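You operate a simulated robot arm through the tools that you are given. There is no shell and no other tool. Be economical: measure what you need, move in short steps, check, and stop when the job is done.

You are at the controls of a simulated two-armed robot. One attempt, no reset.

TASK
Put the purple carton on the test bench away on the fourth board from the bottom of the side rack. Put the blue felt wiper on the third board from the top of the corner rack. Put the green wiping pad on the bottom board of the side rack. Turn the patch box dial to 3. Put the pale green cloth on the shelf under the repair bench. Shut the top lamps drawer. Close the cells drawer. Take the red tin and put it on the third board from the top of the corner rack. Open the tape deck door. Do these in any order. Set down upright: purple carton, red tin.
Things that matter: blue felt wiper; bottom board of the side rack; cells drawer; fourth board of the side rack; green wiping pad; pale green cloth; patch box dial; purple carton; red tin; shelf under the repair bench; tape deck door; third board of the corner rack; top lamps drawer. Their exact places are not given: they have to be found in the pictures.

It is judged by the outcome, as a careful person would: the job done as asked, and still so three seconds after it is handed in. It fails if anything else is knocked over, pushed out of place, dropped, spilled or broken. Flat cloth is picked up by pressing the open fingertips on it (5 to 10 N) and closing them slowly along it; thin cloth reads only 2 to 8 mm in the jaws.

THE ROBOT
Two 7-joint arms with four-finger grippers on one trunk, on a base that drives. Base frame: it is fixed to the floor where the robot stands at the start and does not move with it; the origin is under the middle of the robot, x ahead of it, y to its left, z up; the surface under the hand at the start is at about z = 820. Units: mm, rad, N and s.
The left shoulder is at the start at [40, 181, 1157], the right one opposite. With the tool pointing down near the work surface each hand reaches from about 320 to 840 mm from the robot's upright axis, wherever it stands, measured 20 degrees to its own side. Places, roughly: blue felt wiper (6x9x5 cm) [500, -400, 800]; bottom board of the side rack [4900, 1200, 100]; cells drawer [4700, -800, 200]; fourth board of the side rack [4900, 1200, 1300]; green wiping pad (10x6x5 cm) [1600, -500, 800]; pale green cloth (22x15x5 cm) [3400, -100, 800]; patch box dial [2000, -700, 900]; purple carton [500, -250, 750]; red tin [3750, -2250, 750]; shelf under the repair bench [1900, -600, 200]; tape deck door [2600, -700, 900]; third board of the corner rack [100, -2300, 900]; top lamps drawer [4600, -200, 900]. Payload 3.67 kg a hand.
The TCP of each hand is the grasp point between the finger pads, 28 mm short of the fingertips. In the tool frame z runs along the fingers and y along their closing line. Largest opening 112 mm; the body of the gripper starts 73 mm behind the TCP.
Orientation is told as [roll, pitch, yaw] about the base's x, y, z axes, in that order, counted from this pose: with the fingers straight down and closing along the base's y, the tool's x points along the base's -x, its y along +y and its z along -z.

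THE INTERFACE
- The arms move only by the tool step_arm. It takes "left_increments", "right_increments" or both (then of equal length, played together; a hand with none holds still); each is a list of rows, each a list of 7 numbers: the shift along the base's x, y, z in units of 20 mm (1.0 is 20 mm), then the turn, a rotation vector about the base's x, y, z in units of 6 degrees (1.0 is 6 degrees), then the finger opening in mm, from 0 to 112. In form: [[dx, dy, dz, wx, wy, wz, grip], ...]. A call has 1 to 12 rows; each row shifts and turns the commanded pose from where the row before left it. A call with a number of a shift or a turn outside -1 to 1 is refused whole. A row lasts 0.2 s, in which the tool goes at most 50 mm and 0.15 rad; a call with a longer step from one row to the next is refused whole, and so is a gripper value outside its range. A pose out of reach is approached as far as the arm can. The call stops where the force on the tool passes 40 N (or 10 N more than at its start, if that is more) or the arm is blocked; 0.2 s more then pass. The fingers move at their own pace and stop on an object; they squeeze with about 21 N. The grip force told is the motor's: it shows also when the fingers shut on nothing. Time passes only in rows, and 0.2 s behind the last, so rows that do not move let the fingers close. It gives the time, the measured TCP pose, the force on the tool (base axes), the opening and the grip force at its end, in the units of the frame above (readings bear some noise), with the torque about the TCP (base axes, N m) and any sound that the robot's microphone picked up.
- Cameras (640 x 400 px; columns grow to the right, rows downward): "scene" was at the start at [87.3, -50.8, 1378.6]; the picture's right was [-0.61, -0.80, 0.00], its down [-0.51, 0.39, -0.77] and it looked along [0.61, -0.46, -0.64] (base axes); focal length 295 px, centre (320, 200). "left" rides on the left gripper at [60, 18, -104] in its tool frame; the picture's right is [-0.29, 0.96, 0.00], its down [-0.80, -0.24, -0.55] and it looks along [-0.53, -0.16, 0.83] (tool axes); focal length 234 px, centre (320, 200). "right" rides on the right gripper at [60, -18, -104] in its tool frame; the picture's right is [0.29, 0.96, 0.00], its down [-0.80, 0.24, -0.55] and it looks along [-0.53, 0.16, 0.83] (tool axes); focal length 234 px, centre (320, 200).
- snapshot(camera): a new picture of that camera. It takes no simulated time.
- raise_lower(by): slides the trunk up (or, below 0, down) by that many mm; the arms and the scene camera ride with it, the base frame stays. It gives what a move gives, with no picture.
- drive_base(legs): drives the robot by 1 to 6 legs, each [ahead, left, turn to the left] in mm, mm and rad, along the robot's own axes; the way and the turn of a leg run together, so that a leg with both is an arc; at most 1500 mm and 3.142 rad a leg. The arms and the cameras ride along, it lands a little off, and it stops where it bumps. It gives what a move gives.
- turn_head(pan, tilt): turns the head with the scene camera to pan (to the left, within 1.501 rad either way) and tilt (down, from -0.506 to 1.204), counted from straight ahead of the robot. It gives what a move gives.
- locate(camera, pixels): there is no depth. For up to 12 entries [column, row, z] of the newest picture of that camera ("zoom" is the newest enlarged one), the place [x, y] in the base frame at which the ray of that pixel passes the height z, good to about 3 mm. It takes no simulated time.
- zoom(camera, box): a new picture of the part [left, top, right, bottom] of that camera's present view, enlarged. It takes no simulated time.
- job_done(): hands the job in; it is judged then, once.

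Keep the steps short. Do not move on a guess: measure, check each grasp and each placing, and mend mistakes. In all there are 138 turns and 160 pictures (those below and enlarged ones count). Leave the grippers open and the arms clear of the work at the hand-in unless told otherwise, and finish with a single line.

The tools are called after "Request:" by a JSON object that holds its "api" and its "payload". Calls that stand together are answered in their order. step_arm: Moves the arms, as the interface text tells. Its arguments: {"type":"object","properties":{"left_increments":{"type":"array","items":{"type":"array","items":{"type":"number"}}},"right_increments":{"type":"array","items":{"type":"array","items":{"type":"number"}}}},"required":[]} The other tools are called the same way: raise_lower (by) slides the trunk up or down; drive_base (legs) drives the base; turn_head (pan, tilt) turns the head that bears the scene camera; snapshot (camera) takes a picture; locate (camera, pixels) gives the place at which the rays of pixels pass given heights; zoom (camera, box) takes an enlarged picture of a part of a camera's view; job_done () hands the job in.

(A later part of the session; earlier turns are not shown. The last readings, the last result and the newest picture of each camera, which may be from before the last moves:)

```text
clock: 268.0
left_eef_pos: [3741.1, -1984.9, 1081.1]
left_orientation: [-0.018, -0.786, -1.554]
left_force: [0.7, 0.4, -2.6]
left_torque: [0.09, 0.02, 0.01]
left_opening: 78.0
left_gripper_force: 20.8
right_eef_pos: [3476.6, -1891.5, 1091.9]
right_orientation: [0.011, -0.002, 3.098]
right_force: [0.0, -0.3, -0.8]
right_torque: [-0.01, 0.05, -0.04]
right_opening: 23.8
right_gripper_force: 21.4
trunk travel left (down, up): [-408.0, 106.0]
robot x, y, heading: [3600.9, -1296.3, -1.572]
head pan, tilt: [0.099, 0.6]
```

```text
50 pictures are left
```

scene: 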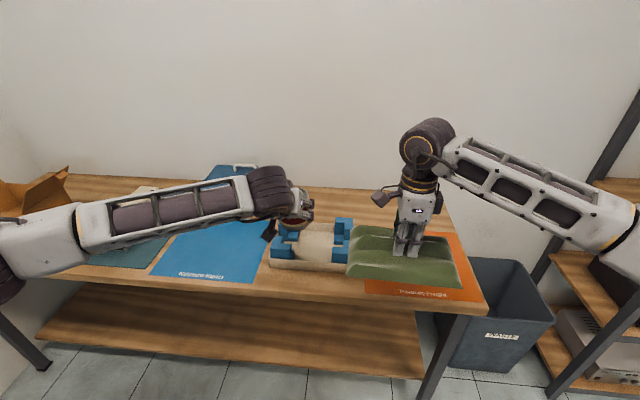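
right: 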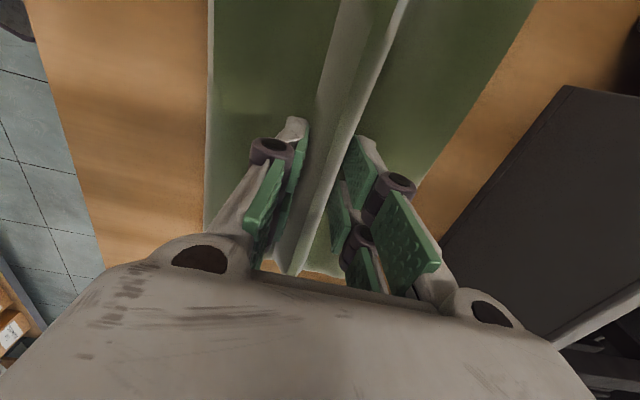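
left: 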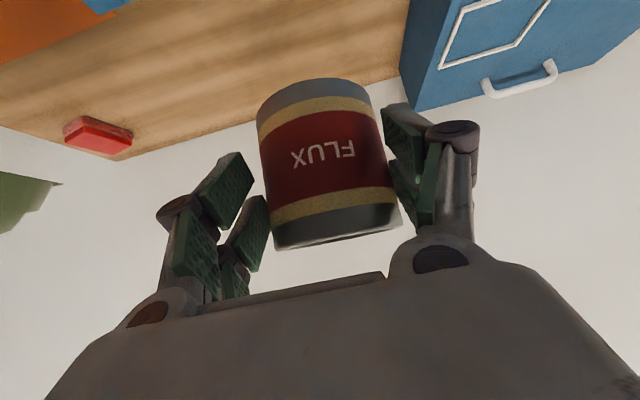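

Tin secured. I turn round to face the bench (+y) and drive to about x=2700.

Request:
{"api": "drive_base", "payload": {"legs": [[150, 0, 0], [0, 0, 1.57], [0, 0, 1.57], [0, 880, 0]]}}

Request:
{"api": "turn_head", "payload": {"pan": 0.0, "tilt": 0.65}}

Request:
{"api": "snapshot", "payload": {"camera": "scene"}}

```text
clock: 282.2
left_eef_pos: [2594.5, -737.1, 1081.5]
left_orientation: [-0.02, -0.785, 1.562]
left_force: [0.1, 0.0, -3.1]
left_torque: [-0.07, 0.01, 0.0]
left_opening: 78.3
left_gripper_force: 21.3
right_eef_pos: [2857.3, -836.7, 1092.1]
right_orientation: [0.012, 0.001, -0.068]
right_force: [-0.8, 0.1, -1.1]
right_torque: [-0.02, -0.01, -0.03]
right_opening: 23.9
right_gripper_force: 21.3
trunk travel left (down, up): [-408.0, 106.0]
robot x, y, heading: [2720.5, -1427.3, 1.548]
head pan, tilt: [0.099, 0.6]
```

```text
clock: 282.8
left_eef_pos: [2594.8, -734.8, 1081.7]
left_orientation: [-0.021, -0.789, 1.564]
left_force: [-0.3, -0.7, -3.4]
left_torque: [-0.1, 0.02, -0.02]
left_opening: 77.9
left_gripper_force: 20.9
right_eef_pos: [2857.2, -837.4, 1091.7]
right_orientation: [0.01, -0.001, -0.069]
right_force: [-1.0, 0.2, -1.0]
right_torque: [0.01, -0.01, 0.02]
right_opening: 23.6
right_gripper_force: 20.8
trunk travel left (down, up): [-408.0, 106.0]
robot x, y, heading: [2718.5, -1429.8, 1.549]
head pan, tilt: [0.0, 0.649]
```

```text
49 pictures are left
```

scene: 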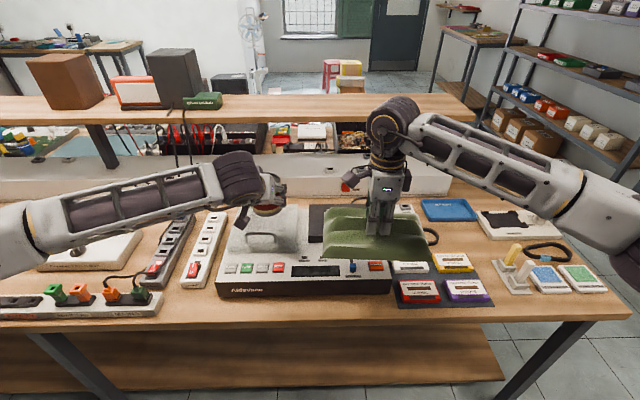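

The lower shelf is visible under the bench. I measure its front edge and bench edge.

Request:
{"api": "locate", "payload": {"camera": "scene", "pixels": [[300, 383, 200], [300, 383, 150], [500, 378, 200], [300, 332, 200], [300, 312, 820], [620, 318, 820], [505, 380, 180]]}}

Request:
{"api": "drive_base", "payload": {"legs": [[-220, 0, 0]]}}

Request:
{"api": "raise_lower", "payload": {"by": -200}}

Request:
{"api": "step_arm", "payload": {"left_increments": [[0, -0.3, 1, 0, 0, 0, 45], [0, -0.3, 1, 0, 0, 0, 45], [0, -0.3, 1, 0, 0, 0, 45], [0, -0.3, 1, 0, 0, 0, 45], [0, 0, 1, 0, 0, 0, 45], [0, 0, 1, 0, 0, 0, 45], [0, 0, 1, 0, 0, 0, 45], [0, 0, 1, 0, 0, 0, 45], [0, 0, 1, 0, 0, 0, 45], [0, 0, 1, 0, 0, 0, 45], [0, 0, 1, 0, 0, 0, 45], [0, 0, 1, 0, 0, 0, 45]], "right_increments": [[0, 0, -1, 0, 0, 0, 0], [0, 0, -1, 0, 0, 0, 0], [0, 0, -1, 0, 0, 0, 0], [0, 0, -1, 0, 0, 0, 0], [0, 0, -1, 0, 0, 0, 0], [0, 0, -1, 0, 0, 0, 0], [0, 0, -1, 0, 0, 0, 0], [0, 0, -1, 0, 0, 0, 0], [0, 0, -1, 0, 0, 0, 0], [0, 0, -1, 0, 0, 0, 0], [0, 0, -1, 0, 0, 0, 0], [0, 0, -1, 0, 0, 0, 0]]}}

```text
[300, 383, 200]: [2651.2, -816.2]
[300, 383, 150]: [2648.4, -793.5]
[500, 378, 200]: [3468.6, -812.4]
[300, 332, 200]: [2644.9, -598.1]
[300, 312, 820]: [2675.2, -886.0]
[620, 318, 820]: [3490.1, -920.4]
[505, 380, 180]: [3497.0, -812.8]
```

```text
clock: 284.6
left_eef_pos: [2590.5, -955.2, 1080.9]
left_orientation: [-0.019, -0.787, 1.562]
left_force: [0.1, -0.1, -2.3]
left_torque: [-0.11, -0.01, 0.01]
left_opening: 78.0
left_gripper_force: 20.7
right_eef_pos: [2852.7, -1055.5, 1092.1]
right_orientation: [0.01, -0.003, -0.067]
right_force: [0.1, -0.2, -1.7]
right_torque: [-0.02, 0.03, -0.02]
right_opening: 23.9
right_gripper_force: 21.3
trunk travel left (down, up): [-408.0, 106.0]
robot x, y, heading: [2714.6, -1645.7, 1.553]
head pan, tilt: [0.0, 0.649]
```

```text
clock: 286.7
left_eef_pos: [2590.9, -955.4, 883.1]
left_orientation: [-0.018, -0.789, 1.561]
left_force: [0.7, -0.2, -3.2]
left_torque: [-0.08, 0.02, 0.01]
left_opening: 77.9
left_gripper_force: 21.7
right_eef_pos: [2852.1, -1057.1, 893.9]
right_orientation: [0.009, -0.002, -0.069]
right_force: [0.7, 0.6, -1.5]
right_torque: [0.03, -0.05, 0.0]
right_opening: 23.9
right_gripper_force: 20.7
trunk travel left (down, up): [-208.0, 306.0]
robot x, y, heading: [2712.5, -1647.8, 1.55]
head pan, tilt: [0.0, 0.649]
```

```text
clock: 289.3
left_eef_pos: [2590.8, -981.0, 1122.7]
left_orientation: [-0.02, -0.787, 1.561]
left_force: [0.8, 0.4, -3.4]
left_torque: [-0.09, -0.01, 0.01]
left_opening: 77.9
left_gripper_force: 21.1
right_eef_pos: [2852.1, -1059.8, 653.4]
right_orientation: [0.01, -0.001, -0.067]
right_force: [0.0, 0.1, -1.8]
right_torque: [0.01, 0.05, 0.02]
right_opening: 23.7
right_gripper_force: 20.9
trunk travel left (down, up): [-208.0, 306.0]
robot x, y, heading: [2713.2, -1647.1, 1.545]
head pan, tilt: [0.0, 0.649]
```

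Shelf front edge is y≈-815. I lower the trunk 190 more, keep the tin high, and lower the cloth hand.

Request:
{"api": "raise_lower", "payload": {"by": -190}}

Request:
{"api": "step_arm", "payload": {"left_increments": [[0, 0, 1, 0, 0, 0, 45], [0, 0, 1, 0, 0, 0, 45], [0, 0, 1, 0, 0, 0, 45], [0, 0, 1, 0, 0, 0, 45], [0, 0, 1, 0, 0, 0, 45], [0, 0, 1, 0, 0, 0, 45], [0, 0, 1, 0, 0, 0, 45], [0, 0, 1, 0, 0, 0, 45], [0, 0, 1, 0, 0, 0, 45], [0, 0, 1, 0, 0, 0, 45], [0, 0, 0, 0, 0, 0, 45], [0, 0, 0, 0, 0, 0, 45]], "right_increments": [[0, 0, -0.6, 0, 0, 0, 0], [0, 0, -0.6, 0, 0, 0, 0], [0, 0, -0.6, 0, 0, 0, 0], [0, 0, -0.6, 0, 0, 0, 0], [0, 0, -0.6, 0, 0, 0, 0], [0, 0, -0.6, 0, 0, 0, 0], [0, 0, -0.6, 0, 0, 0, 0], [0, 0, -0.6, 0, 0, 0, 0], [0, 0, -0.6, 0, 0, 0, 0], [0, 0, -0.6, 0, 0, 0, 0], [0, 0, -0.6, 0, 0, 0, 0], [0, 0, -0.6, 0, 0, 0, 0]]}}

Request:
{"api": "turn_head", "payload": {"pan": -0.2, "tilt": 0.6}}

Request:
{"api": "snapshot", "payload": {"camera": "scene"}}

```text
clock: 291.4
left_eef_pos: [2589.2, -980.1, 932.0]
left_orientation: [-0.02, -0.789, 1.562]
left_force: [0.2, -0.7, -2.9]
left_torque: [-0.13, 0.01, 0.03]
left_opening: 77.9
left_gripper_force: 20.9
right_eef_pos: [2853.1, -1058.2, 463.5]
right_orientation: [0.01, -0.002, -0.068]
right_force: [0.3, 0.0, -1.2]
right_torque: [-0.01, 0.04, 0.01]
right_opening: 23.7
right_gripper_force: 21.0
trunk travel left (down, up): [-18.0, 496.0]
robot x, y, heading: [2715.9, -1642.4, 1.549]
head pan, tilt: [0.0, 0.649]
```

```text
clock: 294.0
left_eef_pos: [2590.1, -978.4, 1131.1]
left_orientation: [-0.02, -0.788, 1.564]
left_force: [-0.2, -0.4, -3.4]
left_torque: [-0.09, -0.04, 0.03]
left_opening: 77.9
left_gripper_force: 20.8
right_eef_pos: [2851.2, -1058.7, 320.3]
right_orientation: [0.01, -0.002, -0.068]
right_force: [0.1, -0.6, -1.1]
right_torque: [0.0, -0.01, 0.01]
right_opening: 23.5
right_gripper_force: 21.0
trunk travel left (down, up): [-18.0, 496.0]
robot x, y, heading: [2710.3, -1648.6, 1.549]
head pan, tilt: [0.0, 0.649]
```

```text
clock: 294.7
left_eef_pos: [2590.6, -977.5, 1130.5]
left_orientation: [-0.018, -0.788, 1.562]
left_force: [0.1, 0.0, -3.0]
left_torque: [-0.11, 0.03, 0.01]
left_opening: 77.9
left_gripper_force: 20.8
right_eef_pos: [2851.9, -1059.9, 319.8]
right_orientation: [0.009, -0.002, -0.067]
right_force: [0.2, 0.4, -1.9]
right_torque: [-0.02, -0.01, -0.02]
right_opening: 23.9
right_gripper_force: 21.0
trunk travel left (down, up): [-18.0, 496.0]
robot x, y, heading: [2712.5, -1649.0, 1.548]
head pan, tilt: [-0.201, 0.6]
```

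```text
48 pictures are left
```

scene: 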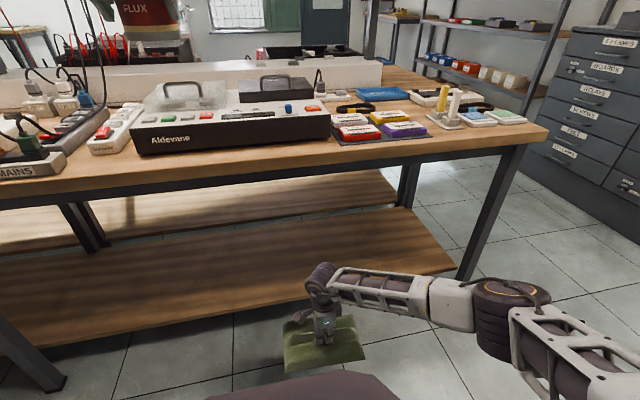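

The shelf is empty. I drive forward 330 mm, bringing the cloth over the shelf.

Request:
{"api": "drive_base", "payload": {"legs": [[330, 0, 0]]}}

Request:
{"api": "step_arm", "payload": {"right_increments": [[0, 0.5, -0.7, 0, 0, 0, 0], [0, 0.5, -0.7, 0, 0, 0, 0], [0, 0.5, -0.6, 0, 0, 0, 0], [0, 0, 0, 0, 0, 0, 0]]}}

Request:
{"api": "snapshot", "payload": {"camera": "right"}}

Request:
{"api": "snapshot", "payload": {"camera": "scene"}}

```text
clock: 297.0
left_eef_pos: [2595.5, -642.2, 1129.6]
left_orientation: [-0.02, -0.786, 1.564]
left_force: [-0.2, 0.6, -3.7]
left_torque: [-0.1, 0.01, -0.02]
left_opening: 77.9
left_gripper_force: 21.2
right_eef_pos: [2857.6, -723.1, 319.7]
right_orientation: [0.01, -0.004, -0.064]
right_force: [0.3, 0.8, -1.1]
right_torque: [-0.04, 0.03, 0.01]
right_opening: 23.9
right_gripper_force: 20.9
trunk travel left (down, up): [-18.0, 496.0]
robot x, y, heading: [2719.6, -1308.5, 1.547]
head pan, tilt: [-0.201, 0.6]
```

```text
clock: 298.0
left_eef_pos: [2595.3, -641.9, 1131.6]
left_orientation: [-0.017, -0.786, 1.566]
left_force: [0.0, 1.6, -3.3]
left_torque: [-0.11, 0.0, 0.0]
left_opening: 78.0
left_gripper_force: 21.1
right_eef_pos: [2857.6, -694.2, 280.8]
right_orientation: [0.011, -0.003, -0.064]
right_force: [-0.4, -0.3, -2.4]
right_torque: [-0.03, 0.02, 0.01]
right_opening: 24.0
right_gripper_force: 21.0
trunk travel left (down, up): [-18.0, 496.0]
robot x, y, heading: [2721.8, -1310.3, 1.554]
head pan, tilt: [-0.201, 0.6]
```

```text
47 pictures are left
```

right: 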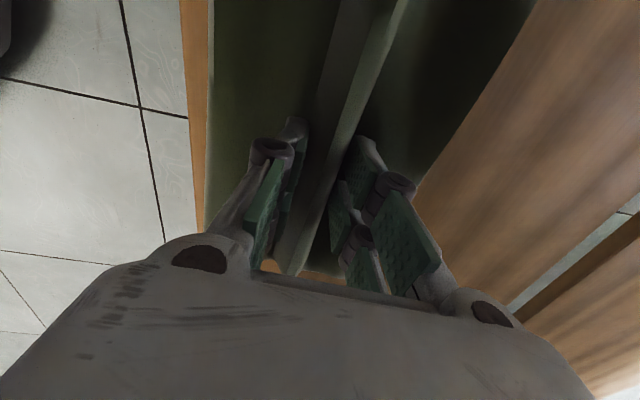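

```text
46 pictures are left
```

scene: 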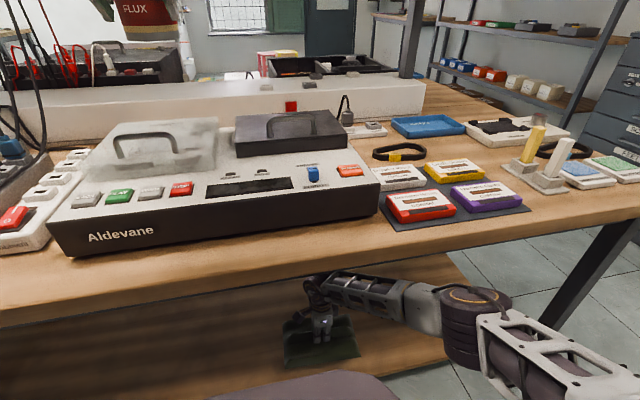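

Cloth is fully over the shelf. I lower slowly to contact.

Request:
{"api": "step_arm", "payload": {"right_increments": [[0, 0, -0.4, 0, 0, 0, 0], [0, 0, -0.4, 0, 0, 0, 0], [0, 0, -0.4, 0, 0, 0, 0], [0, 0, -0.3, 0, 0, 0, 0], [0, 0, 0, 0, 0, 0, 0]]}}

Request:
{"api": "zoom", "payload": {"camera": "scene", "box": [220, 240, 460, 390]}}

```text
clock: 299.2
left_eef_pos: [2594.8, -643.0, 1131.6]
left_orientation: [-0.02, -0.788, 1.566]
left_force: [0.8, 0.3, -1.7]
left_torque: [-0.07, 0.04, 0.0]
left_opening: 78.0
left_gripper_force: 21.1
right_eef_pos: [2857.1, -693.2, 250.4]
right_orientation: [0.01, -0.002, -0.065]
right_force: [-0.1, 1.0, -1.4]
right_torque: [-0.01, 0.0, 0.02]
right_opening: 23.9
right_gripper_force: 21.3
trunk travel left (down, up): [-18.0, 496.0]
robot x, y, heading: [2717.9, -1314.2, 1.548]
head pan, tilt: [-0.201, 0.6]
```

```text
2.67 times, centred on (340, 315) of scene
```

zoom: 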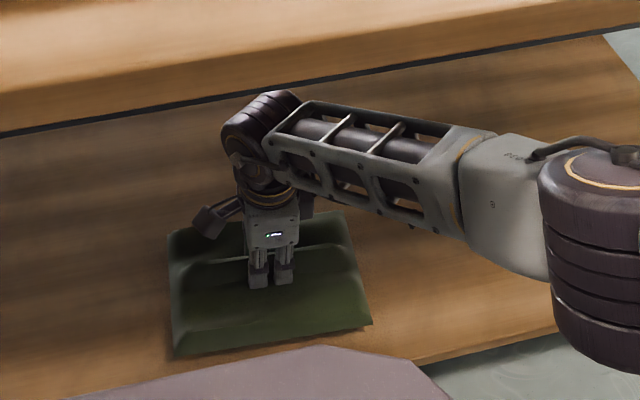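

Request:
{"api": "step_arm", "payload": {"right_increments": [[0, 0, -0.25, 0, 0, 0, 0], [0, 0, -0.25, 0, 0, 0, 0], [0, 0, -0.25, 0, 0, 0, 0], [0, 0, 0, 0, 0, 0, 0]]}}

```text
clock: 300.2
left_eef_pos: [2595.6, -642.3, 1129.8]
left_orientation: [-0.02, -0.788, 1.566]
left_force: [-0.1, -0.4, -2.6]
left_torque: [-0.1, 0.02, -0.03]
left_opening: 77.9
left_gripper_force: 21.0
right_eef_pos: [2856.8, -694.9, 234.8]
right_orientation: [0.011, -0.003, -0.065]
right_force: [-0.7, 1.3, -1.6]
right_torque: [-0.03, 0.0, 0.04]
right_opening: 24.0
right_gripper_force: 20.9
trunk travel left (down, up): [-18.0, 496.0]
robot x, y, heading: [2718.7, -1311.8, 1.55]
head pan, tilt: [-0.201, 0.6]
```

Request:
{"api": "step_arm", "payload": {"right_increments": [[0, 0, -0.3, 0, 0, 0, 0], [0, 0, -0.3, 0, 0, 0, 0], [0, 0, -0.25, 0, 0, 0, 0], [0, 0, -0.25, 0, 0, 0, 0], [0, 0, 0, 0, 0, 0, 0]]}}

Request:
{"api": "snapshot", "payload": {"camera": "right"}}

```text
clock: 301.2
left_eef_pos: [2595.8, -644.9, 1131.4]
left_orientation: [-0.02, -0.789, 1.565]
left_force: [0.0, 0.4, -1.9]
left_torque: [-0.11, 0.03, 0.03]
left_opening: 77.8
left_gripper_force: 20.8
right_eef_pos: [2857.5, -694.2, 219.1]
right_orientation: [0.008, -0.002, -0.067]
right_force: [2.9, -15.6, 32.0]
right_torque: [-0.91, -0.26, 0.16]
right_opening: 23.9
right_gripper_force: 20.6
trunk travel left (down, up): [-18.0, 496.0]
robot x, y, heading: [2716.8, -1312.1, 1.549]
head pan, tilt: [-0.201, 0.6]
stopped in row 5 (right hand): the force on the tool passed its limit at 46 N (the readings are from after the stop); the commanded pose is now the measured one
```

```text
44 pictures are left
```

right: 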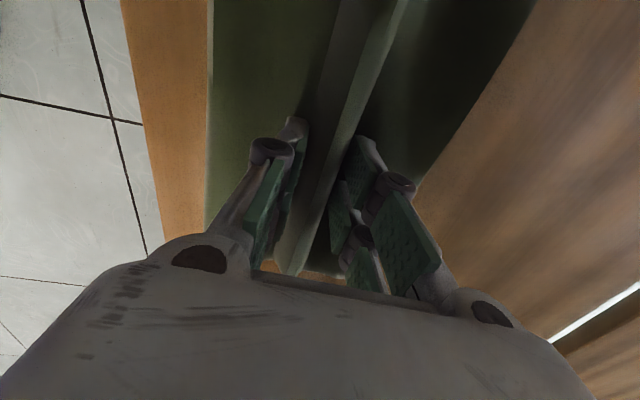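

Contact at z 219. I open, lift, and back out.

Request:
{"api": "step_arm", "payload": {"right_increments": [[0, 0, 0.2, 0, 0, 0, 24], [0, 0, 0, 0, 0, 0, 35], [0, 0, 0, 0, 0, 0, 50], [0, 0, 0.1, 0, 0, 0, 56], [0, 0, 0.5, 0, 0, 0, 56], [0, 0, 1, 0, 0, 0, 56], [0, 0, 1, 0, 0, 0, 56], [0, 0, 1, 0, 0, 0, 56], [0, 0, 1, 0, 0, 0, 56]]}}

Request:
{"api": "drive_base", "payload": {"legs": [[-330, 0, 0]]}}

Request:
{"api": "turn_head", "payload": {"pan": -0.2, "tilt": 0.5}}

Request:
{"api": "snapshot", "payload": {"camera": "scene"}}

```text
clock: 303.2
left_eef_pos: [2594.8, -643.9, 1129.9]
left_orientation: [-0.02, -0.788, 1.565]
left_force: [-0.3, -0.1, -3.2]
left_torque: [-0.1, -0.03, 0.0]
left_opening: 78.1
left_gripper_force: 21.0
right_eef_pos: [2858.3, -693.3, 312.5]
right_orientation: [0.008, -0.003, -0.065]
right_force: [0.4, 0.5, -0.7]
right_torque: [0.03, -0.03, -0.04]
right_opening: 55.9
right_gripper_force: 0.1
trunk travel left (down, up): [-18.0, 496.0]
robot x, y, heading: [2717.9, -1313.0, 1.546]
head pan, tilt: [-0.201, 0.6]
```

```text
clock: 305.4
left_eef_pos: [2591.4, -972.7, 1131.0]
left_orientation: [-0.019, -0.789, 1.56]
left_force: [-0.2, 0.2, -2.4]
left_torque: [-0.11, -0.01, 0.03]
left_opening: 78.0
left_gripper_force: 21.6
right_eef_pos: [2853.6, -1022.4, 312.0]
right_orientation: [0.009, -0.003, -0.072]
right_force: [0.6, -0.2, 0.2]
right_torque: [0.04, 0.01, 0.0]
right_opening: 56.0
right_gripper_force: 0.0
trunk travel left (down, up): [-18.0, 496.0]
robot x, y, heading: [2709.9, -1640.3, 1.545]
head pan, tilt: [-0.201, 0.6]
```

```text
clock: 306.1
left_eef_pos: [2590.4, -970.9, 1131.2]
left_orientation: [-0.019, -0.788, 1.56]
left_force: [-0.8, -0.1, -3.0]
left_torque: [-0.09, 0.01, 0.0]
left_opening: 78.0
left_gripper_force: 20.7
right_eef_pos: [2853.8, -1021.5, 310.9]
right_orientation: [0.01, -0.002, -0.073]
right_force: [0.0, -0.7, 0.6]
right_torque: [-0.01, 0.03, 0.03]
right_opening: 56.2
right_gripper_force: 0.2
trunk travel left (down, up): [-18.0, 496.0]
robot x, y, heading: [2711.9, -1637.7, 1.542]
head pan, tilt: [-0.201, 0.499]
```

```text
43 pictures are left
```

scene: 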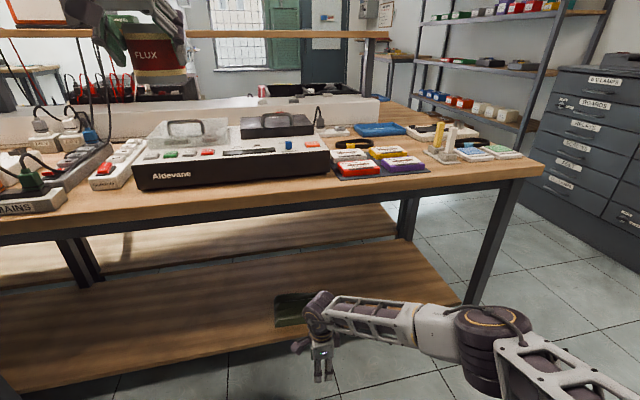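

The cloth lies on the shelf. Next the tape deck door: I raise the trunk and the right hand, and look closely.

Request:
{"api": "raise_lower", "payload": {"by": 390}}

Request:
{"api": "step_arm", "payload": {"left_increments": [[0, 0, -1, 0, 0, 0, 45], [0, 0, -1, 0, 0, 0, 45], [0, 0, -1, 0, 0, 0, 45], [0, 0, -1, 0, 0, 0, 45], [0, 0, -1, 0, 0, 0, 45], [0, 0, -1, 0, 0, 0, 45], [0, 0, -1, 0, 0, 0, 45], [0, 0, -1, 0, 0, 0, 45], [0, 0, -1, 0, 0, 0, 45], [0, 0, -1, 0, 0, 0, 45], [0, 0, -1, 0, 0, 0, 45], [0, 0, -1, 0, 0, 0, 45]], "right_increments": [[0, 0, 1, 0, 0, 1, 56], [0, 0, 1, 0, 0, 1, 56], [0, 0, 1, 0, 0, 1, 56], [0, 0, 1, 0, 0, 1, 56], [0, 0, 1, 0, 0, 1, 56], [0, 0, 1, 0, 0, 1, 56], [0, 0, 1, 0, 0, 1, 56], [0, 0, 1, 0, 0, 1, 56], [0, 0, 1, 0, 0, 1, 56], [0, 0, 1, 0, 0, 1, 56], [0, 0, 1, 0, 0, 1, 56], [0, 0, 1, 0, 0, 1, 56]]}}

Request:
{"api": "drive_base", "payload": {"legs": [[200, 0, 0.02]]}}

Request:
{"api": "turn_head", "payload": {"pan": 0.05, "tilt": 0.75}}

Request:
{"api": "snapshot", "payload": {"camera": "scene"}}

```text
clock: 309.8
left_eef_pos: [2590.3, -971.3, 1520.1]
left_orientation: [-0.019, -0.788, 1.561]
left_force: [-0.8, 0.7, -3.4]
left_torque: [-0.13, -0.01, 0.0]
left_opening: 78.1
left_gripper_force: 21.3
right_eef_pos: [2853.8, -1022.3, 702.2]
right_orientation: [0.01, -0.001, -0.071]
right_force: [0.1, -0.1, 0.3]
right_torque: [-0.04, -0.01, 0.0]
right_opening: 55.9
right_gripper_force: 0.1
trunk travel left (down, up): [-408.0, 106.0]
robot x, y, heading: [2711.1, -1641.9, 1.545]
head pan, tilt: [-0.201, 0.499]
```

```text
clock: 312.4
left_eef_pos: [2591.4, -970.3, 1279.5]
left_orientation: [-0.019, -0.788, 1.561]
left_force: [0.0, -0.2, -3.5]
left_torque: [-0.11, -0.02, 0.01]
left_opening: 77.8
left_gripper_force: 20.9
right_eef_pos: [2854.7, -1021.2, 940.5]
right_orientation: [0.011, 0.002, 1.187]
right_force: [-1.1, 0.1, 0.2]
right_torque: [-0.01, 0.0, 0.03]
right_opening: 55.7
right_gripper_force: 0.0
trunk travel left (down, up): [-408.0, 106.0]
robot x, y, heading: [2714.8, -1641.4, 1.545]
head pan, tilt: [-0.201, 0.499]
```

```text
clock: 314.0
left_eef_pos: [2585.6, -778.9, 1280.3]
left_orientation: [-0.019, -0.789, 1.572]
left_force: [-1.0, 0.1, -3.3]
left_torque: [-0.07, 0.03, -0.02]
left_opening: 78.1
left_gripper_force: 20.7
right_eef_pos: [2849.8, -826.2, 941.5]
right_orientation: [0.011, -0.003, 1.2]
right_force: [-0.8, -0.5, -0.3]
right_torque: [0.04, -0.02, 0.0]
right_opening: 55.9
right_gripper_force: 0.1
trunk travel left (down, up): [-408.0, 106.0]
robot x, y, heading: [2715.6, -1443.1, 1.561]
head pan, tilt: [-0.201, 0.499]
```

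```text
clock: 314.8
left_eef_pos: [2585.7, -775.9, 1279.2]
left_orientation: [-0.02, -0.787, 1.576]
left_force: [0.0, 0.5, -3.2]
left_torque: [-0.14, 0.01, 0.01]
left_opening: 78.2
left_gripper_force: 21.2
right_eef_pos: [2850.0, -823.8, 940.0]
right_orientation: [0.009, 0.001, 1.2]
right_force: [-0.3, 0.2, -0.1]
right_torque: [0.0, -0.02, -0.01]
right_opening: 56.1
right_gripper_force: 0.0
trunk travel left (down, up): [-408.0, 106.0]
robot x, y, heading: [2716.8, -1445.4, 1.557]
head pan, tilt: [0.051, 0.75]
```

```text
42 pictures are left
```

scene: 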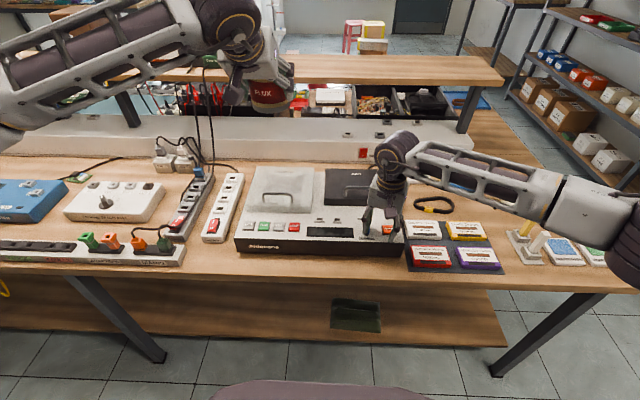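

I zoom on the deck.

Request:
{"api": "zoom", "payload": {"camera": "scene", "box": [220, 155, 420, 280]}}

Request:
{"api": "locate", "payload": {"camera": "scene", "pixels": [[265, 195, 920], [290, 194, 920], [265, 195, 940], [290, 194, 940], [250, 168, 910], [313, 170, 910], [247, 208, 890], [311, 211, 890], [235, 252, 820], [405, 256, 820]]}}

```text
3.20 times, centred on (320, 218) of scene
```

zoom: 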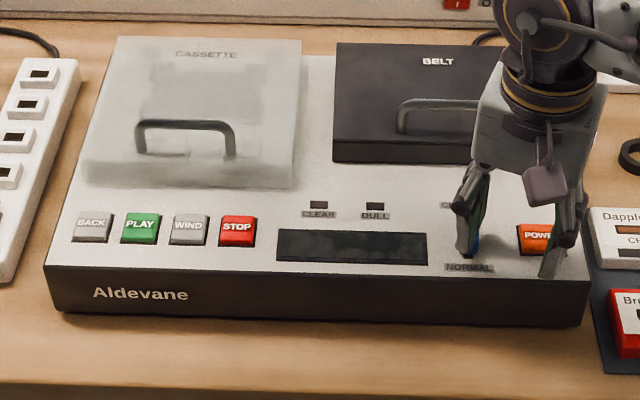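

```text
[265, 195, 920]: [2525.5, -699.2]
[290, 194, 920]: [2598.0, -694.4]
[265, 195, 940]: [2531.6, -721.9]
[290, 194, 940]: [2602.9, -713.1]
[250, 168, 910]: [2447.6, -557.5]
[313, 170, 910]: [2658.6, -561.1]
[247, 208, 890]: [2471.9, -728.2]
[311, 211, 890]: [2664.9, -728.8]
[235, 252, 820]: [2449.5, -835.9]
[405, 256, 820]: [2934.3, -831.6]
```

The transparent "CASSETTE" lid with the bar handle at (278,195) is the door. I turn the right tool so its fingers close across the bar, raise it, and shift the base left.

Request:
{"api": "step_arm", "payload": {"right_increments": [[0, 0, 0.5, 0, 0, -1, 70], [0, 0, 0.5, 0, 0, -1, 70], [0, 0, 0.5, 0, 0, -1, 70], [0, 0, 0.5, 0, 0, -1, 70], [0, 0, 0.5, 0, 0, -1, 70], [0, 0, 0.5, 0, 0, -1, 70], [0, 0, 0.5, 0, 0, -1, 70], [0, 0, 0.5, 0, 0, -1, 70], [0, 0, 0.5, 0, 0, -1, 70], [0, 0, 0.5, 0, 0, -1, 70], [0, 0, 0.5, 0, 0, -1, 70], [0, 0, 0.5, 0, 0, -0.45, 70]]}}

Request:
{"api": "drive_base", "payload": {"legs": [[0, 290, 0], [110, 0, 0]]}}

Request:
{"api": "snapshot", "payload": {"camera": "right"}}

Request:
{"api": "snapshot", "payload": {"camera": "scene"}}

```text
clock: 317.4
left_eef_pos: [2585.3, -777.3, 1280.9]
left_orientation: [-0.018, -0.787, 1.576]
left_force: [-0.5, -0.5, -2.9]
left_torque: [-0.1, -0.01, -0.02]
left_opening: 77.7
left_gripper_force: 20.8
right_eef_pos: [2850.3, -826.8, 1061.3]
right_orientation: [0.008, -0.002, 0.0]
right_force: [0.2, 0.6, 0.9]
right_torque: [-0.01, -0.05, 0.0]
right_opening: 70.0
right_gripper_force: 0.1
trunk travel left (down, up): [-408.0, 106.0]
robot x, y, heading: [2714.1, -1445.5, 1.556]
head pan, tilt: [0.051, 0.75]
```

```text
clock: 320.3
left_eef_pos: [2307.1, -660.6, 1280.7]
left_orientation: [-0.021, -0.789, 1.557]
left_force: [0.3, -0.6, -2.7]
left_torque: [-0.12, -0.04, 0.01]
left_opening: 77.9
left_gripper_force: 20.6
right_eef_pos: [2571.2, -712.7, 1061.4]
right_orientation: [0.01, -0.002, -0.014]
right_force: [0.7, -0.9, -0.8]
right_torque: [-0.02, 0.03, 0.03]
right_opening: 70.2
right_gripper_force: 0.2
trunk travel left (down, up): [-408.0, 106.0]
robot x, y, heading: [2429.2, -1331.6, 1.544]
head pan, tilt: [0.051, 0.75]
```

```text
40 pictures are left
```

right: 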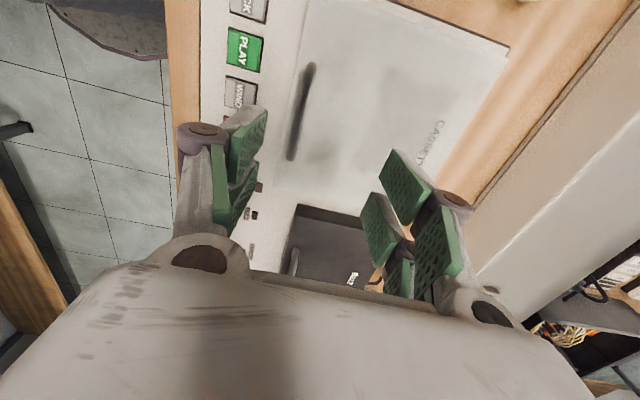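

```text
39 pictures are left
```

scene: 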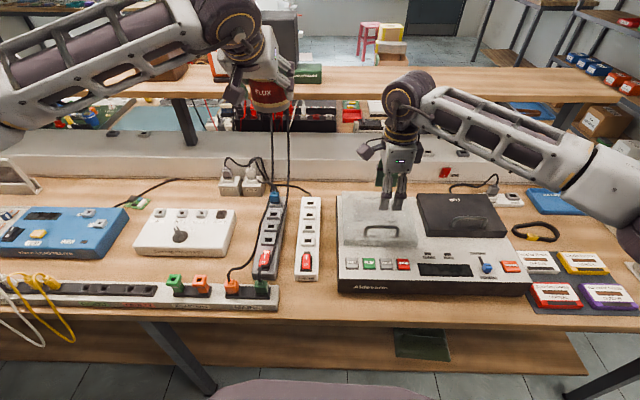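

Request:
{"api": "zoom", "payload": {"camera": "scene", "box": [330, 180, 450, 300]}}

Request:
{"api": "locate", "payload": {"camera": "right", "pixels": [[312, 70, 910], [312, 70, 940], [290, 158, 910], [290, 158, 940], [301, 113, 910], [301, 113, 940]]}}

Request:
{"api": "locate", "payload": {"camera": "scene", "pixels": [[365, 227, 910], [365, 227, 940], [398, 227, 910], [398, 227, 940], [382, 226, 910], [382, 226, 940]]}}

```text
3.33 times, centred on (390, 240) of scene
```

zoom: 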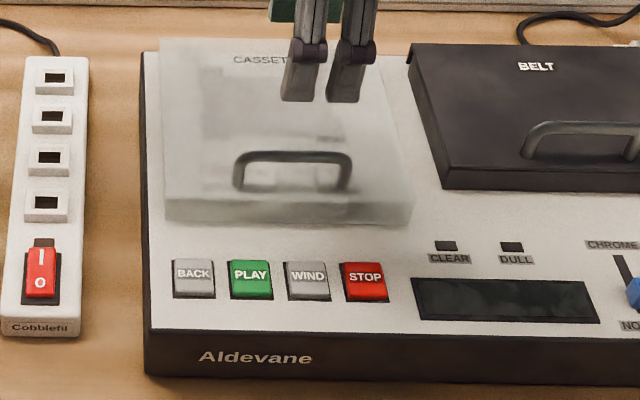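

```text
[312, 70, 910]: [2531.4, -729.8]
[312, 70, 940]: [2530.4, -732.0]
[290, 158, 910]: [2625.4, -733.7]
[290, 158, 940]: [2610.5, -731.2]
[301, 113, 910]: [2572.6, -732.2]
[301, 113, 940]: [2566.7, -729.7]
```

```text
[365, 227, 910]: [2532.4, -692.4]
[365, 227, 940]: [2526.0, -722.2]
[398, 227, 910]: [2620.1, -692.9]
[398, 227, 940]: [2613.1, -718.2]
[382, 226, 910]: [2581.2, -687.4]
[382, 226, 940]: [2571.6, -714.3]
```

The bar is at about x 2530–2612, y≈-730, z≈950. I descend over it with 44 mm opening.

Request:
{"api": "step_arm", "payload": {"right_increments": [[0, -0.4, -0.8, 0, 0, 0, 44], [0, -0.4, -0.8, 0, 0, 0, 44], [0, 0, -0.8, 0, 0, 0, 44], [0, 0, -0.8, 0, 0, 0, 44], [0, 0, -0.8, 0, 0, 0, 44], [0, 0, -0.8, 0, 0, 0, 44], [0, 0, -0.5, 0, 0, 0, 44], [0, 0, 0, 0, 0, 0, 44]]}}

Request:
{"api": "snapshot", "payload": {"camera": "right"}}

Request:
{"api": "zoom", "payload": {"camera": "scene", "box": [330, 180, 450, 280]}}

```text
clock: 322.1
left_eef_pos: [2307.2, -660.2, 1280.3]
left_orientation: [-0.019, -0.787, 1.558]
left_force: [0.3, 0.1, -3.4]
left_torque: [-0.07, -0.01, 0.01]
left_opening: 77.6
left_gripper_force: 21.3
right_eef_pos: [2572.6, -729.3, 956.2]
right_orientation: [0.011, -0.001, -0.015]
right_force: [0.4, -0.2, 0.0]
right_torque: [0.0, -0.03, -0.02]
right_opening: 43.8
right_gripper_force: 0.0
trunk travel left (down, up): [-408.0, 106.0]
robot x, y, heading: [2429.1, -1331.5, 1.542]
head pan, tilt: [0.051, 0.75]
```

```text
37 pictures are left
```

right: 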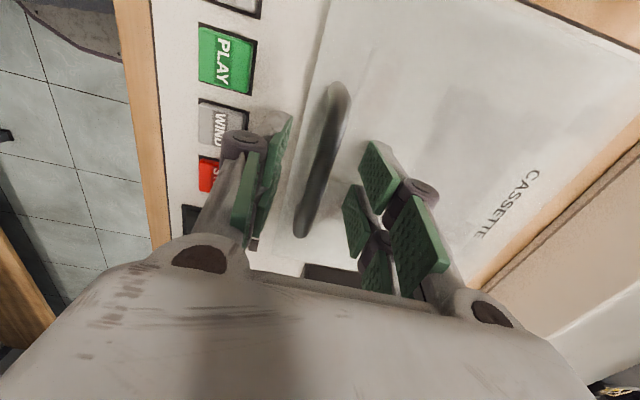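

```text
4.00 times, centred on (390, 230) of scene
```

zoom: 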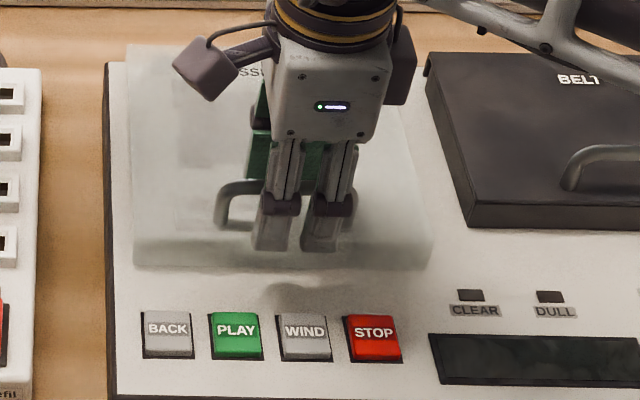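

The bar is between the fingers. I close on it and begin the lift along the hinge arc.

Request:
{"api": "step_arm", "payload": {"right_increments": [[0, 0, -0.25, 0, 0, 0, 44], [0, 0, 0, 0, 0, 0, 20], [0, 0, 0, 0, 0, 0, 0], [0, 0, 0, 0, 0, 0, 0], [0, 0.28, 0.87, 0, 0, 0, 0], [0, 0.37, 0.84, 0, 0, 0, 0], [0, 0.46, 0.8, 0, 0, 0, 0], [0, 0.54, 0.75, 0, 0, 0, 0], [0, 0.61, 0.68, 0, 0, 0, 0]]}}

Request:
{"api": "zoom", "payload": {"camera": "scene", "box": [310, 140, 470, 300]}}

```text
clock: 324.1
left_eef_pos: [2308.4, -661.5, 1281.3]
left_orientation: [-0.018, -0.79, 1.555]
left_force: [0.4, 0.0, -2.8]
left_torque: [-0.06, 0.01, 0.0]
left_opening: 78.1
left_gripper_force: 21.1
right_eef_pos: [2573.2, -683.1, 1028.6]
right_orientation: [0.012, -0.001, -0.015]
right_force: [8.1, -6.1, 5.7]
right_torque: [-0.04, -0.05, 0.77]
right_opening: 8.6
right_gripper_force: 44.9
trunk travel left (down, up): [-408.0, 106.0]
robot x, y, heading: [2432.2, -1331.3, 1.543]
head pan, tilt: [0.051, 0.75]
```

```text
2.50 times, centred on (390, 220) of scene
```

zoom: 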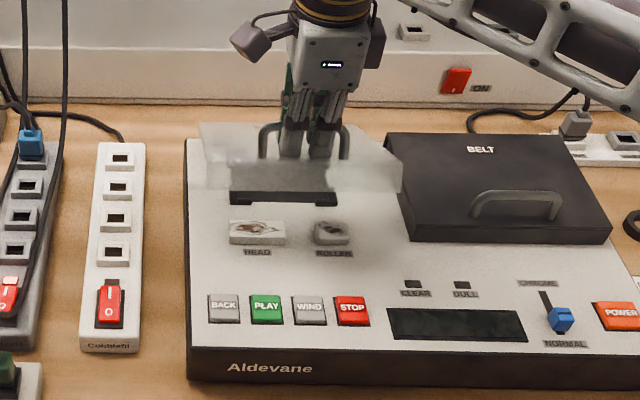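

The lid opens. I continue the arc to about 80°.

Request:
{"api": "step_arm", "payload": {"right_increments": [[0, 0.68, 0.61, 0, 0, 0, 0], [0, 0.74, 0.54, 0, 0, 0, 0], [0, 0.8, 0.46, 0, 0, 0, 0], [0, 0.84, 0.37, 0, 0, 0, 0], [0, 0.87, 0.28, 0, 0, 0, 0], [0, 0.9, 0.19, 0, 0, 0, 0], [0, 0.91, 0.1, 0, 0, 0, 0], [0, 0.92, 0, 0, 0, 0, 0], [0, 0, 0, 0, 0, 0, 0]]}}

Request:
{"api": "zoom", "payload": {"camera": "scene", "box": [310, 100, 470, 260]}}

```text
clock: 326.1
left_eef_pos: [2304.6, -659.2, 1279.7]
left_orientation: [-0.022, -0.789, 1.562]
left_force: [0.0, -0.7, -2.5]
left_torque: [-0.08, -0.03, -0.03]
left_opening: 77.9
left_gripper_force: 20.7
right_eef_pos: [2566.8, -548.8, 1077.2]
right_orientation: [0.01, 0.002, -0.01]
right_force: [-4.5, -0.3, -7.6]
right_torque: [0.05, -0.49, -1.27]
right_opening: 8.3
right_gripper_force: 45.4
trunk travel left (down, up): [-408.0, 106.0]
robot x, y, heading: [2427.6, -1329.9, 1.547]
head pan, tilt: [0.051, 0.75]
```

```text
2.50 times, centred on (390, 180) of scene
```

zoom: 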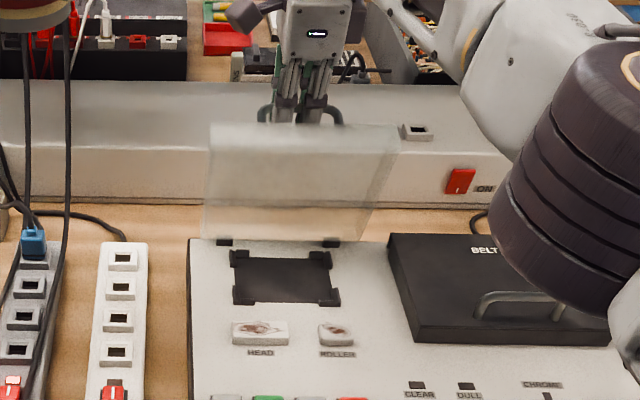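

Lid near vertical. I push it slightly beyond, then release gently and check that it stays.

Request:
{"api": "step_arm", "payload": {"right_increments": [[0, 0.85, -0.1, 0, 0, 0, 0], [0, 0.8, -0.17, 0, 0, 0, 0], [0, 0.5, -0.15, 0, 0, 0, 0], [0, 0, 0, 0, 0, 0, 0], [0, 0, 0, 0, 0, 0, 15], [0, 0, 0, 0, 0, 0, 24], [0, 0, 0, 0, 0, 0, 30]]}}

Request:
{"api": "zoom", "payload": {"camera": "scene", "box": [310, 100, 470, 260]}}

```text
clock: 327.7
left_eef_pos: [2308.9, -658.6, 1279.8]
left_orientation: [-0.019, -0.786, 1.559]
left_force: [-0.4, 0.0, -2.6]
left_torque: [-0.1, 0.02, -0.01]
left_opening: 77.9
left_gripper_force: 21.2
right_eef_pos: [2573.3, -550.3, 1076.7]
right_orientation: [0.008, -0.001, -0.015]
right_force: [0.0, 0.4, 0.1]
right_torque: [0.0, 0.01, -0.01]
right_opening: 30.1
right_gripper_force: 0.1
right hand out of reach, approached as far as the arm can: row 1, 2, 3
trunk travel left (down, up): [-408.0, 106.0]
robot x, y, heading: [2426.7, -1329.5, 1.546]
head pan, tilt: [0.051, 0.75]
```

```text
2.50 times, centred on (390, 180) of scene
```

zoom: 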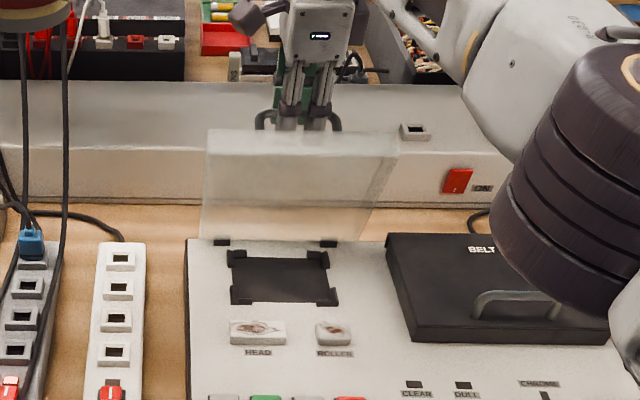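

Released. I lift the hand clear and check that the lid stays.

Request:
{"api": "step_arm", "payload": {"right_increments": [[0, 0, 0.6, 0, 0, 0, 40], [0, 0, 1, 0, 0, 0, 40], [0, 0, 1, 0, 0, 0, 40], [0, -0.5, 0.6, 0, 0, 0, 40], [0.3, -1, 0.3, 0, 0, 0, 40], [0.5, -1, 0.3, 0, 0, 0, 40], [0.5, -1, 0, 0, 0, 0, 40], [0.5, -1, 0, 0, 0, 0, 40], [0.5, -1, 0, 0, 0, 0, 40]]}}

Request:
{"api": "snapshot", "payload": {"camera": "scene"}}

```text
clock: 329.7
left_eef_pos: [2306.9, -659.1, 1280.6]
left_orientation: [-0.018, -0.789, 1.559]
left_force: [-0.1, 0.3, -3.4]
left_torque: [-0.12, 0.0, 0.01]
left_opening: 77.7
left_gripper_force: 21.1
right_eef_pos: [2590.5, -553.4, 1154.1]
right_orientation: [0.007, -0.002, -0.014]
right_force: [0.9, 0.4, 0.4]
right_torque: [-0.01, 0.02, -0.02]
right_opening: 40.0
right_gripper_force: 0.0
right hand out of reach, approached as far as the arm can: row 4, 5, 6, 7, 8, 9
trunk travel left (down, up): [-408.0, 106.0]
robot x, y, heading: [2428.6, -1332.5, 1.544]
head pan, tilt: [0.051, 0.75]
```

```text
32 pictures are left
```

scene: 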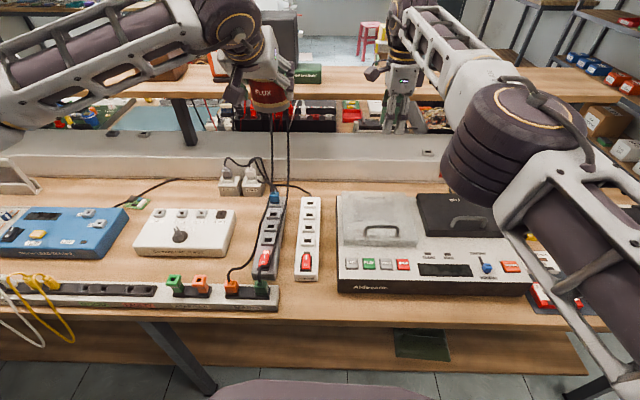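

The lid fell shut: it must go past vertical, and I was at the reach limit. I move the base 80 mm closer and bring the hand back over the handle.

Request:
{"api": "drive_base", "payload": {"legs": [[80, 0, 0.01]]}}

Request:
{"api": "step_arm", "payload": {"right_increments": [[-0.1, -1, -0.2, 0, 0, 0, 44], [-0.1, -1, -0.2, 0, 0, 0, 44], [-0.1, -1, -0.2, 0, 0, 0, 44], [-0.1, -1, -0.2, 0, 0, 0, 44], [-0.1, -1, -0.2, 0, 0, 0, 44], [-0.1, -1, -0.2, 0, 0, 0, 44], [-0.1, -1, -0.2, 0, 0, 0, 44], [-0.1, -1, -0.2, 0, 0, 0, 44], [-0.1, -1, -0.3, 0, 0, 0, 44], [-0.1, -1, -0.4, 0, 0, 0, 44], [0, -1, -0.5, 0, 0, 0, 44], [0, -1, -0.5, 0, 0, 0, 44]]}}

```text
clock: 330.7
left_eef_pos: [2302.8, -583.4, 1282.2]
left_orientation: [-0.021, -0.791, 1.569]
left_force: [-0.2, -0.4, -3.0]
left_torque: [-0.07, 0.02, -0.03]
left_opening: 77.7
left_gripper_force: 20.8
right_eef_pos: [2582.7, -474.8, 1155.2]
right_orientation: [0.01, -0.001, -0.003]
right_force: [-0.4, -0.7, 0.7]
right_torque: [0.01, 0.0, 0.01]
right_opening: 40.2
right_gripper_force: 0.0
trunk travel left (down, up): [-408.0, 106.0]
robot x, y, heading: [2428.3, -1252.5, 1.552]
head pan, tilt: [0.051, 0.75]
```

```text
clock: 333.3
left_eef_pos: [2301.5, -581.4, 1279.9]
left_orientation: [-0.019, -0.788, 1.571]
left_force: [-0.5, 0.0, -2.9]
left_torque: [-0.1, -0.03, 0.01]
left_opening: 78.2
left_gripper_force: 21.5
right_eef_pos: [2576.7, -472.1, 1141.5]
right_orientation: [0.007, -0.003, -0.002]
right_force: [-0.7, 0.4, -0.3]
right_torque: [0.01, -0.03, -0.03]
right_opening: 44.2
right_gripper_force: 0.1
right hand out of reach, approached as far as the arm can: row 1, 2, 3, 4, 5, 6, 7, 8, 9, 10, 11, 12
trunk travel left (down, up): [-408.0, 106.0]
robot x, y, heading: [2428.2, -1250.5, 1.555]
head pan, tilt: [0.051, 0.75]
```

The arm is stuck at its boundary. I lower first, then come back toward me.

Request:
{"api": "step_arm", "payload": {"right_increments": [[0, 0, -0.8, 0, 0, 0, 44], [0, 0, -0.8, 0, 0, 0, 44], [0, -0.2, -0.8, 0, 0, 0, 44], [0, -0.5, -0.5, 0, 0, 0, 44], [0, -1, 0, 0, 0, 0, 44], [0, -1, 0, 0, 0, 0, 44], [0, -1, 0, 0, 0, 0, 44], [0, -1, 0, 0, 0, 0, 44], [0, -1, 0, 0, 0, 0, 44], [0, -1, 0, 0, 0, 0, 44]]}}

```text
clock: 335.5
left_eef_pos: [2302.8, -581.1, 1280.5]
left_orientation: [-0.019, -0.79, 1.568]
left_force: [1.1, 0.0, -2.8]
left_torque: [-0.09, 0.03, -0.01]
left_opening: 77.8
left_gripper_force: 20.8
right_eef_pos: [2570.4, -468.9, 1088.8]
right_orientation: [0.006, -0.002, -0.001]
right_force: [0.6, -1.3, -0.1]
right_torque: [0.02, -0.02, -0.01]
right_opening: 43.8
right_gripper_force: 0.0
right hand out of reach, approached as far as the arm can: row 3, 4, 5, 6, 7, 8, 9, 10
trunk travel left (down, up): [-408.0, 106.0]
robot x, y, heading: [2428.2, -1253.2, 1.559]
head pan, tilt: [0.051, 0.75]
```

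The arm seems to have a wrist limit in this branch. I turn the tool yaw back while retreating to free it.

Request:
{"api": "step_arm", "payload": {"right_increments": [[0, 0, 0, 0, 0, 1, 44], [0, 0, 0, 0, 0, 1, 44], [0, 0, 0, 0, 0, 1, 44], [0, 0, 0, 0, 0, 1, 44], [0, -0.5, 0, 0, 0, 1, 44], [0, -0.8, 0, 0, 0, 1, 44], [0, -0.8, 0, 0, 0, 1, 44], [0, -1, 0, 0, 0, 1, 44], [0, -1, 0, 0, 0, 0, 44], [0, -1, 0, 0, 0, 0, 44], [0, -1, 0, 0, 0, 0, 44], [0, -1, 0, 0, 0, 0, 44]]}}

Request:
{"api": "snapshot", "payload": {"camera": "scene"}}

```text
clock: 338.1
left_eef_pos: [2302.2, -580.9, 1278.4]
left_orientation: [-0.02, -0.789, 1.57]
left_force: [-0.2, 0.0, -3.8]
left_torque: [-0.1, -0.01, 0.0]
left_opening: 78.1
left_gripper_force: 21.2
right_eef_pos: [2550.4, -473.1, 1095.1]
right_orientation: [0.007, 0.0, 0.836]
right_force: [-0.4, 0.0, 0.1]
right_torque: [0.0, -0.02, -0.01]
right_opening: 43.4
right_gripper_force: 0.2
right hand out of reach, approached as far as the arm can: row 5, 6, 7, 8, 9, 10, 11, 12
trunk travel left (down, up): [-408.0, 106.0]
robot x, y, heading: [2430.7, -1247.7, 1.558]
head pan, tilt: [0.051, 0.75]
```

```text
31 pictures are left
```

scene: 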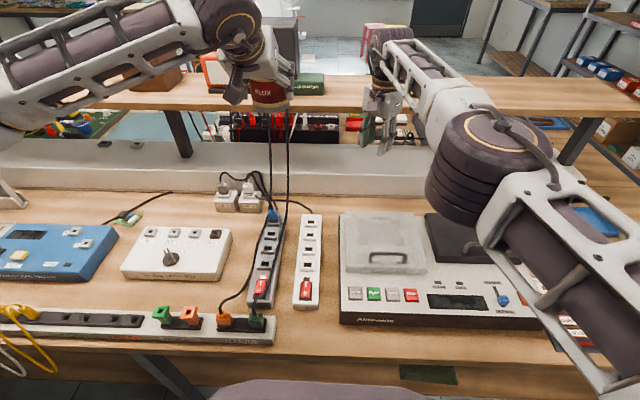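

I try freeing it by tilting the tool forward and moving to the right.

Request:
{"api": "step_arm", "payload": {"right_increments": [[0, 0, 0, 1, 0, 0, 44], [0, 0, 0, 1, 0, 0, 44], [0, 0, 0, 1, 0, 0, 44], [0, 0, 0, 1, 0, 0, 44], [0, 0, 0, 1, 0, 0, 44], [0.5, -0.5, 0, 0, 0, 0.5, 44], [0.5, -0.8, 0, 0, 0, 0.5, 44], [0.5, -0.8, 0, 0, 0, 0.5, 44], [0.5, -1, 0, 0, 0, 0.5, 44], [0.5, -1, 0, 0, 0, 0, 44], [0.5, -1, 0, 0, 0, 0, 44], [0.5, -1, 0, 0, 0, 0, 44]]}}

```text
clock: 338.6
left_eef_pos: [2303.8, -584.5, 1282.3]
left_orientation: [-0.019, -0.788, 1.569]
left_force: [0.2, -0.3, -2.8]
left_torque: [-0.11, -0.01, 0.02]
left_opening: 77.9
left_gripper_force: 21.0
right_eef_pos: [2544.7, -452.8, 1095.4]
right_orientation: [0.08, -0.084, 0.835]
right_force: [0.0, -18.1, 6.3]
right_torque: [0.99, 0.12, 0.31]
right_opening: 41.8
right_gripper_force: 0.0
right hand out of reach, approached as far as the arm can: row 1, 2
trunk travel left (down, up): [-408.0, 106.0]
robot x, y, heading: [2432.0, -1250.9, 1.547]
head pan, tilt: [0.051, 0.75]
stopped in row 2 (right hand): the force on the tool passed its limit at 43 N (the readings are from after the stop); the commanded pose is now the measured one
```

Touching the riser edge; the command is now reset to the measured pose. I back away in small steps.

Request:
{"api": "step_arm", "payload": {"right_increments": [[0, -0.5, 0, 0, 0, 0, 44], [0, -0.5, 0, 0, 0, 0, 44], [0, -0.5, -0.3, 0, 0, 0, 44], [0, -0.5, -0.3, 0, 0, 0, 44]]}}

```text
clock: 339.6
left_eef_pos: [2303.1, -582.1, 1281.3]
left_orientation: [-0.019, -0.79, 1.57]
left_force: [-1.0, 0.3, -2.8]
left_torque: [-0.05, 0.03, 0.01]
left_opening: 77.9
left_gripper_force: 20.9
right_eef_pos: [2543.0, -450.9, 1082.4]
right_orientation: [0.08, -0.084, 0.835]
right_force: [1.1, -4.0, 0.3]
right_torque: [0.24, 0.06, 0.02]
right_opening: 43.0
right_gripper_force: 0.1
right hand out of reach, approached as far as the arm can: row 1, 2, 3, 4
trunk travel left (down, up): [-408.0, 106.0]
robot x, y, heading: [2429.0, -1250.7, 1.557]
head pan, tilt: [0.051, 0.75]
```

Only -y is blocked. I back the base to bring the hand clear of the riser, then move the hand sideways to free the arm.

Request:
{"api": "drive_base", "payload": {"legs": [[-200, 0, 0]]}}

Request:
{"api": "step_arm", "payload": {"right_increments": [[1, 0, 0, 0, 0, 0, 44], [1, 0, 0, 0, 0, 0, 44], [1, 0, 0, 0, 0, 0, 44], [1, 0, 0, 0, 0, 0, 44], [1, 0, 0, 0, 0, 0, 44], [1, -0.5, 0, 0, 0, 0, 44], [1, -0.5, 0, 0, 0, 0, 44], [1, -1, 0, 0, 0, 0, 44], [1, -1, 0, 0, 0, 0, 44], [0.5, -1, 0, 0, 0, 0, 44], [0, -1, 0, 0, 0, 0, 44], [0, -1, 0, 0, 0, 0, 44]]}}

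```text
clock: 341.2
left_eef_pos: [2301.9, -776.4, 1279.2]
left_orientation: [-0.019, -0.785, 1.566]
left_force: [-0.3, 0.5, -2.9]
left_torque: [-0.1, -0.01, 0.02]
left_opening: 77.8
left_gripper_force: 20.7
right_eef_pos: [2540.8, -646.2, 1080.4]
right_orientation: [0.079, -0.082, 0.829]
right_force: [-0.6, -0.4, -0.5]
right_torque: [-0.03, -0.02, -0.01]
right_opening: 44.0
right_gripper_force: 0.1
trunk travel left (down, up): [-408.0, 106.0]
robot x, y, heading: [2425.5, -1446.4, 1.553]
head pan, tilt: [0.051, 0.75]
```

```text
clock: 343.9
left_eef_pos: [2301.4, -778.6, 1280.2]
left_orientation: [-0.018, -0.787, 1.564]
left_force: [-0.2, 0.0, -2.2]
left_torque: [-0.12, 0.02, -0.01]
left_opening: 78.0
left_gripper_force: 20.8
right_eef_pos: [2730.1, -637.8, 1085.6]
right_orientation: [0.078, -0.082, 0.828]
right_force: [0.2, -0.9, -0.7]
right_torque: [-0.05, 0.01, -0.01]
right_opening: 44.2
right_gripper_force: 0.0
right hand out of reach, approached as far as the arm can: row 1, 2, 4, 6, 7, 8, 9, 10, 11, 12
trunk travel left (down, up): [-408.0, 106.0]
robot x, y, heading: [2426.7, -1450.1, 1.552]
head pan, tilt: [0.051, 0.75]
```

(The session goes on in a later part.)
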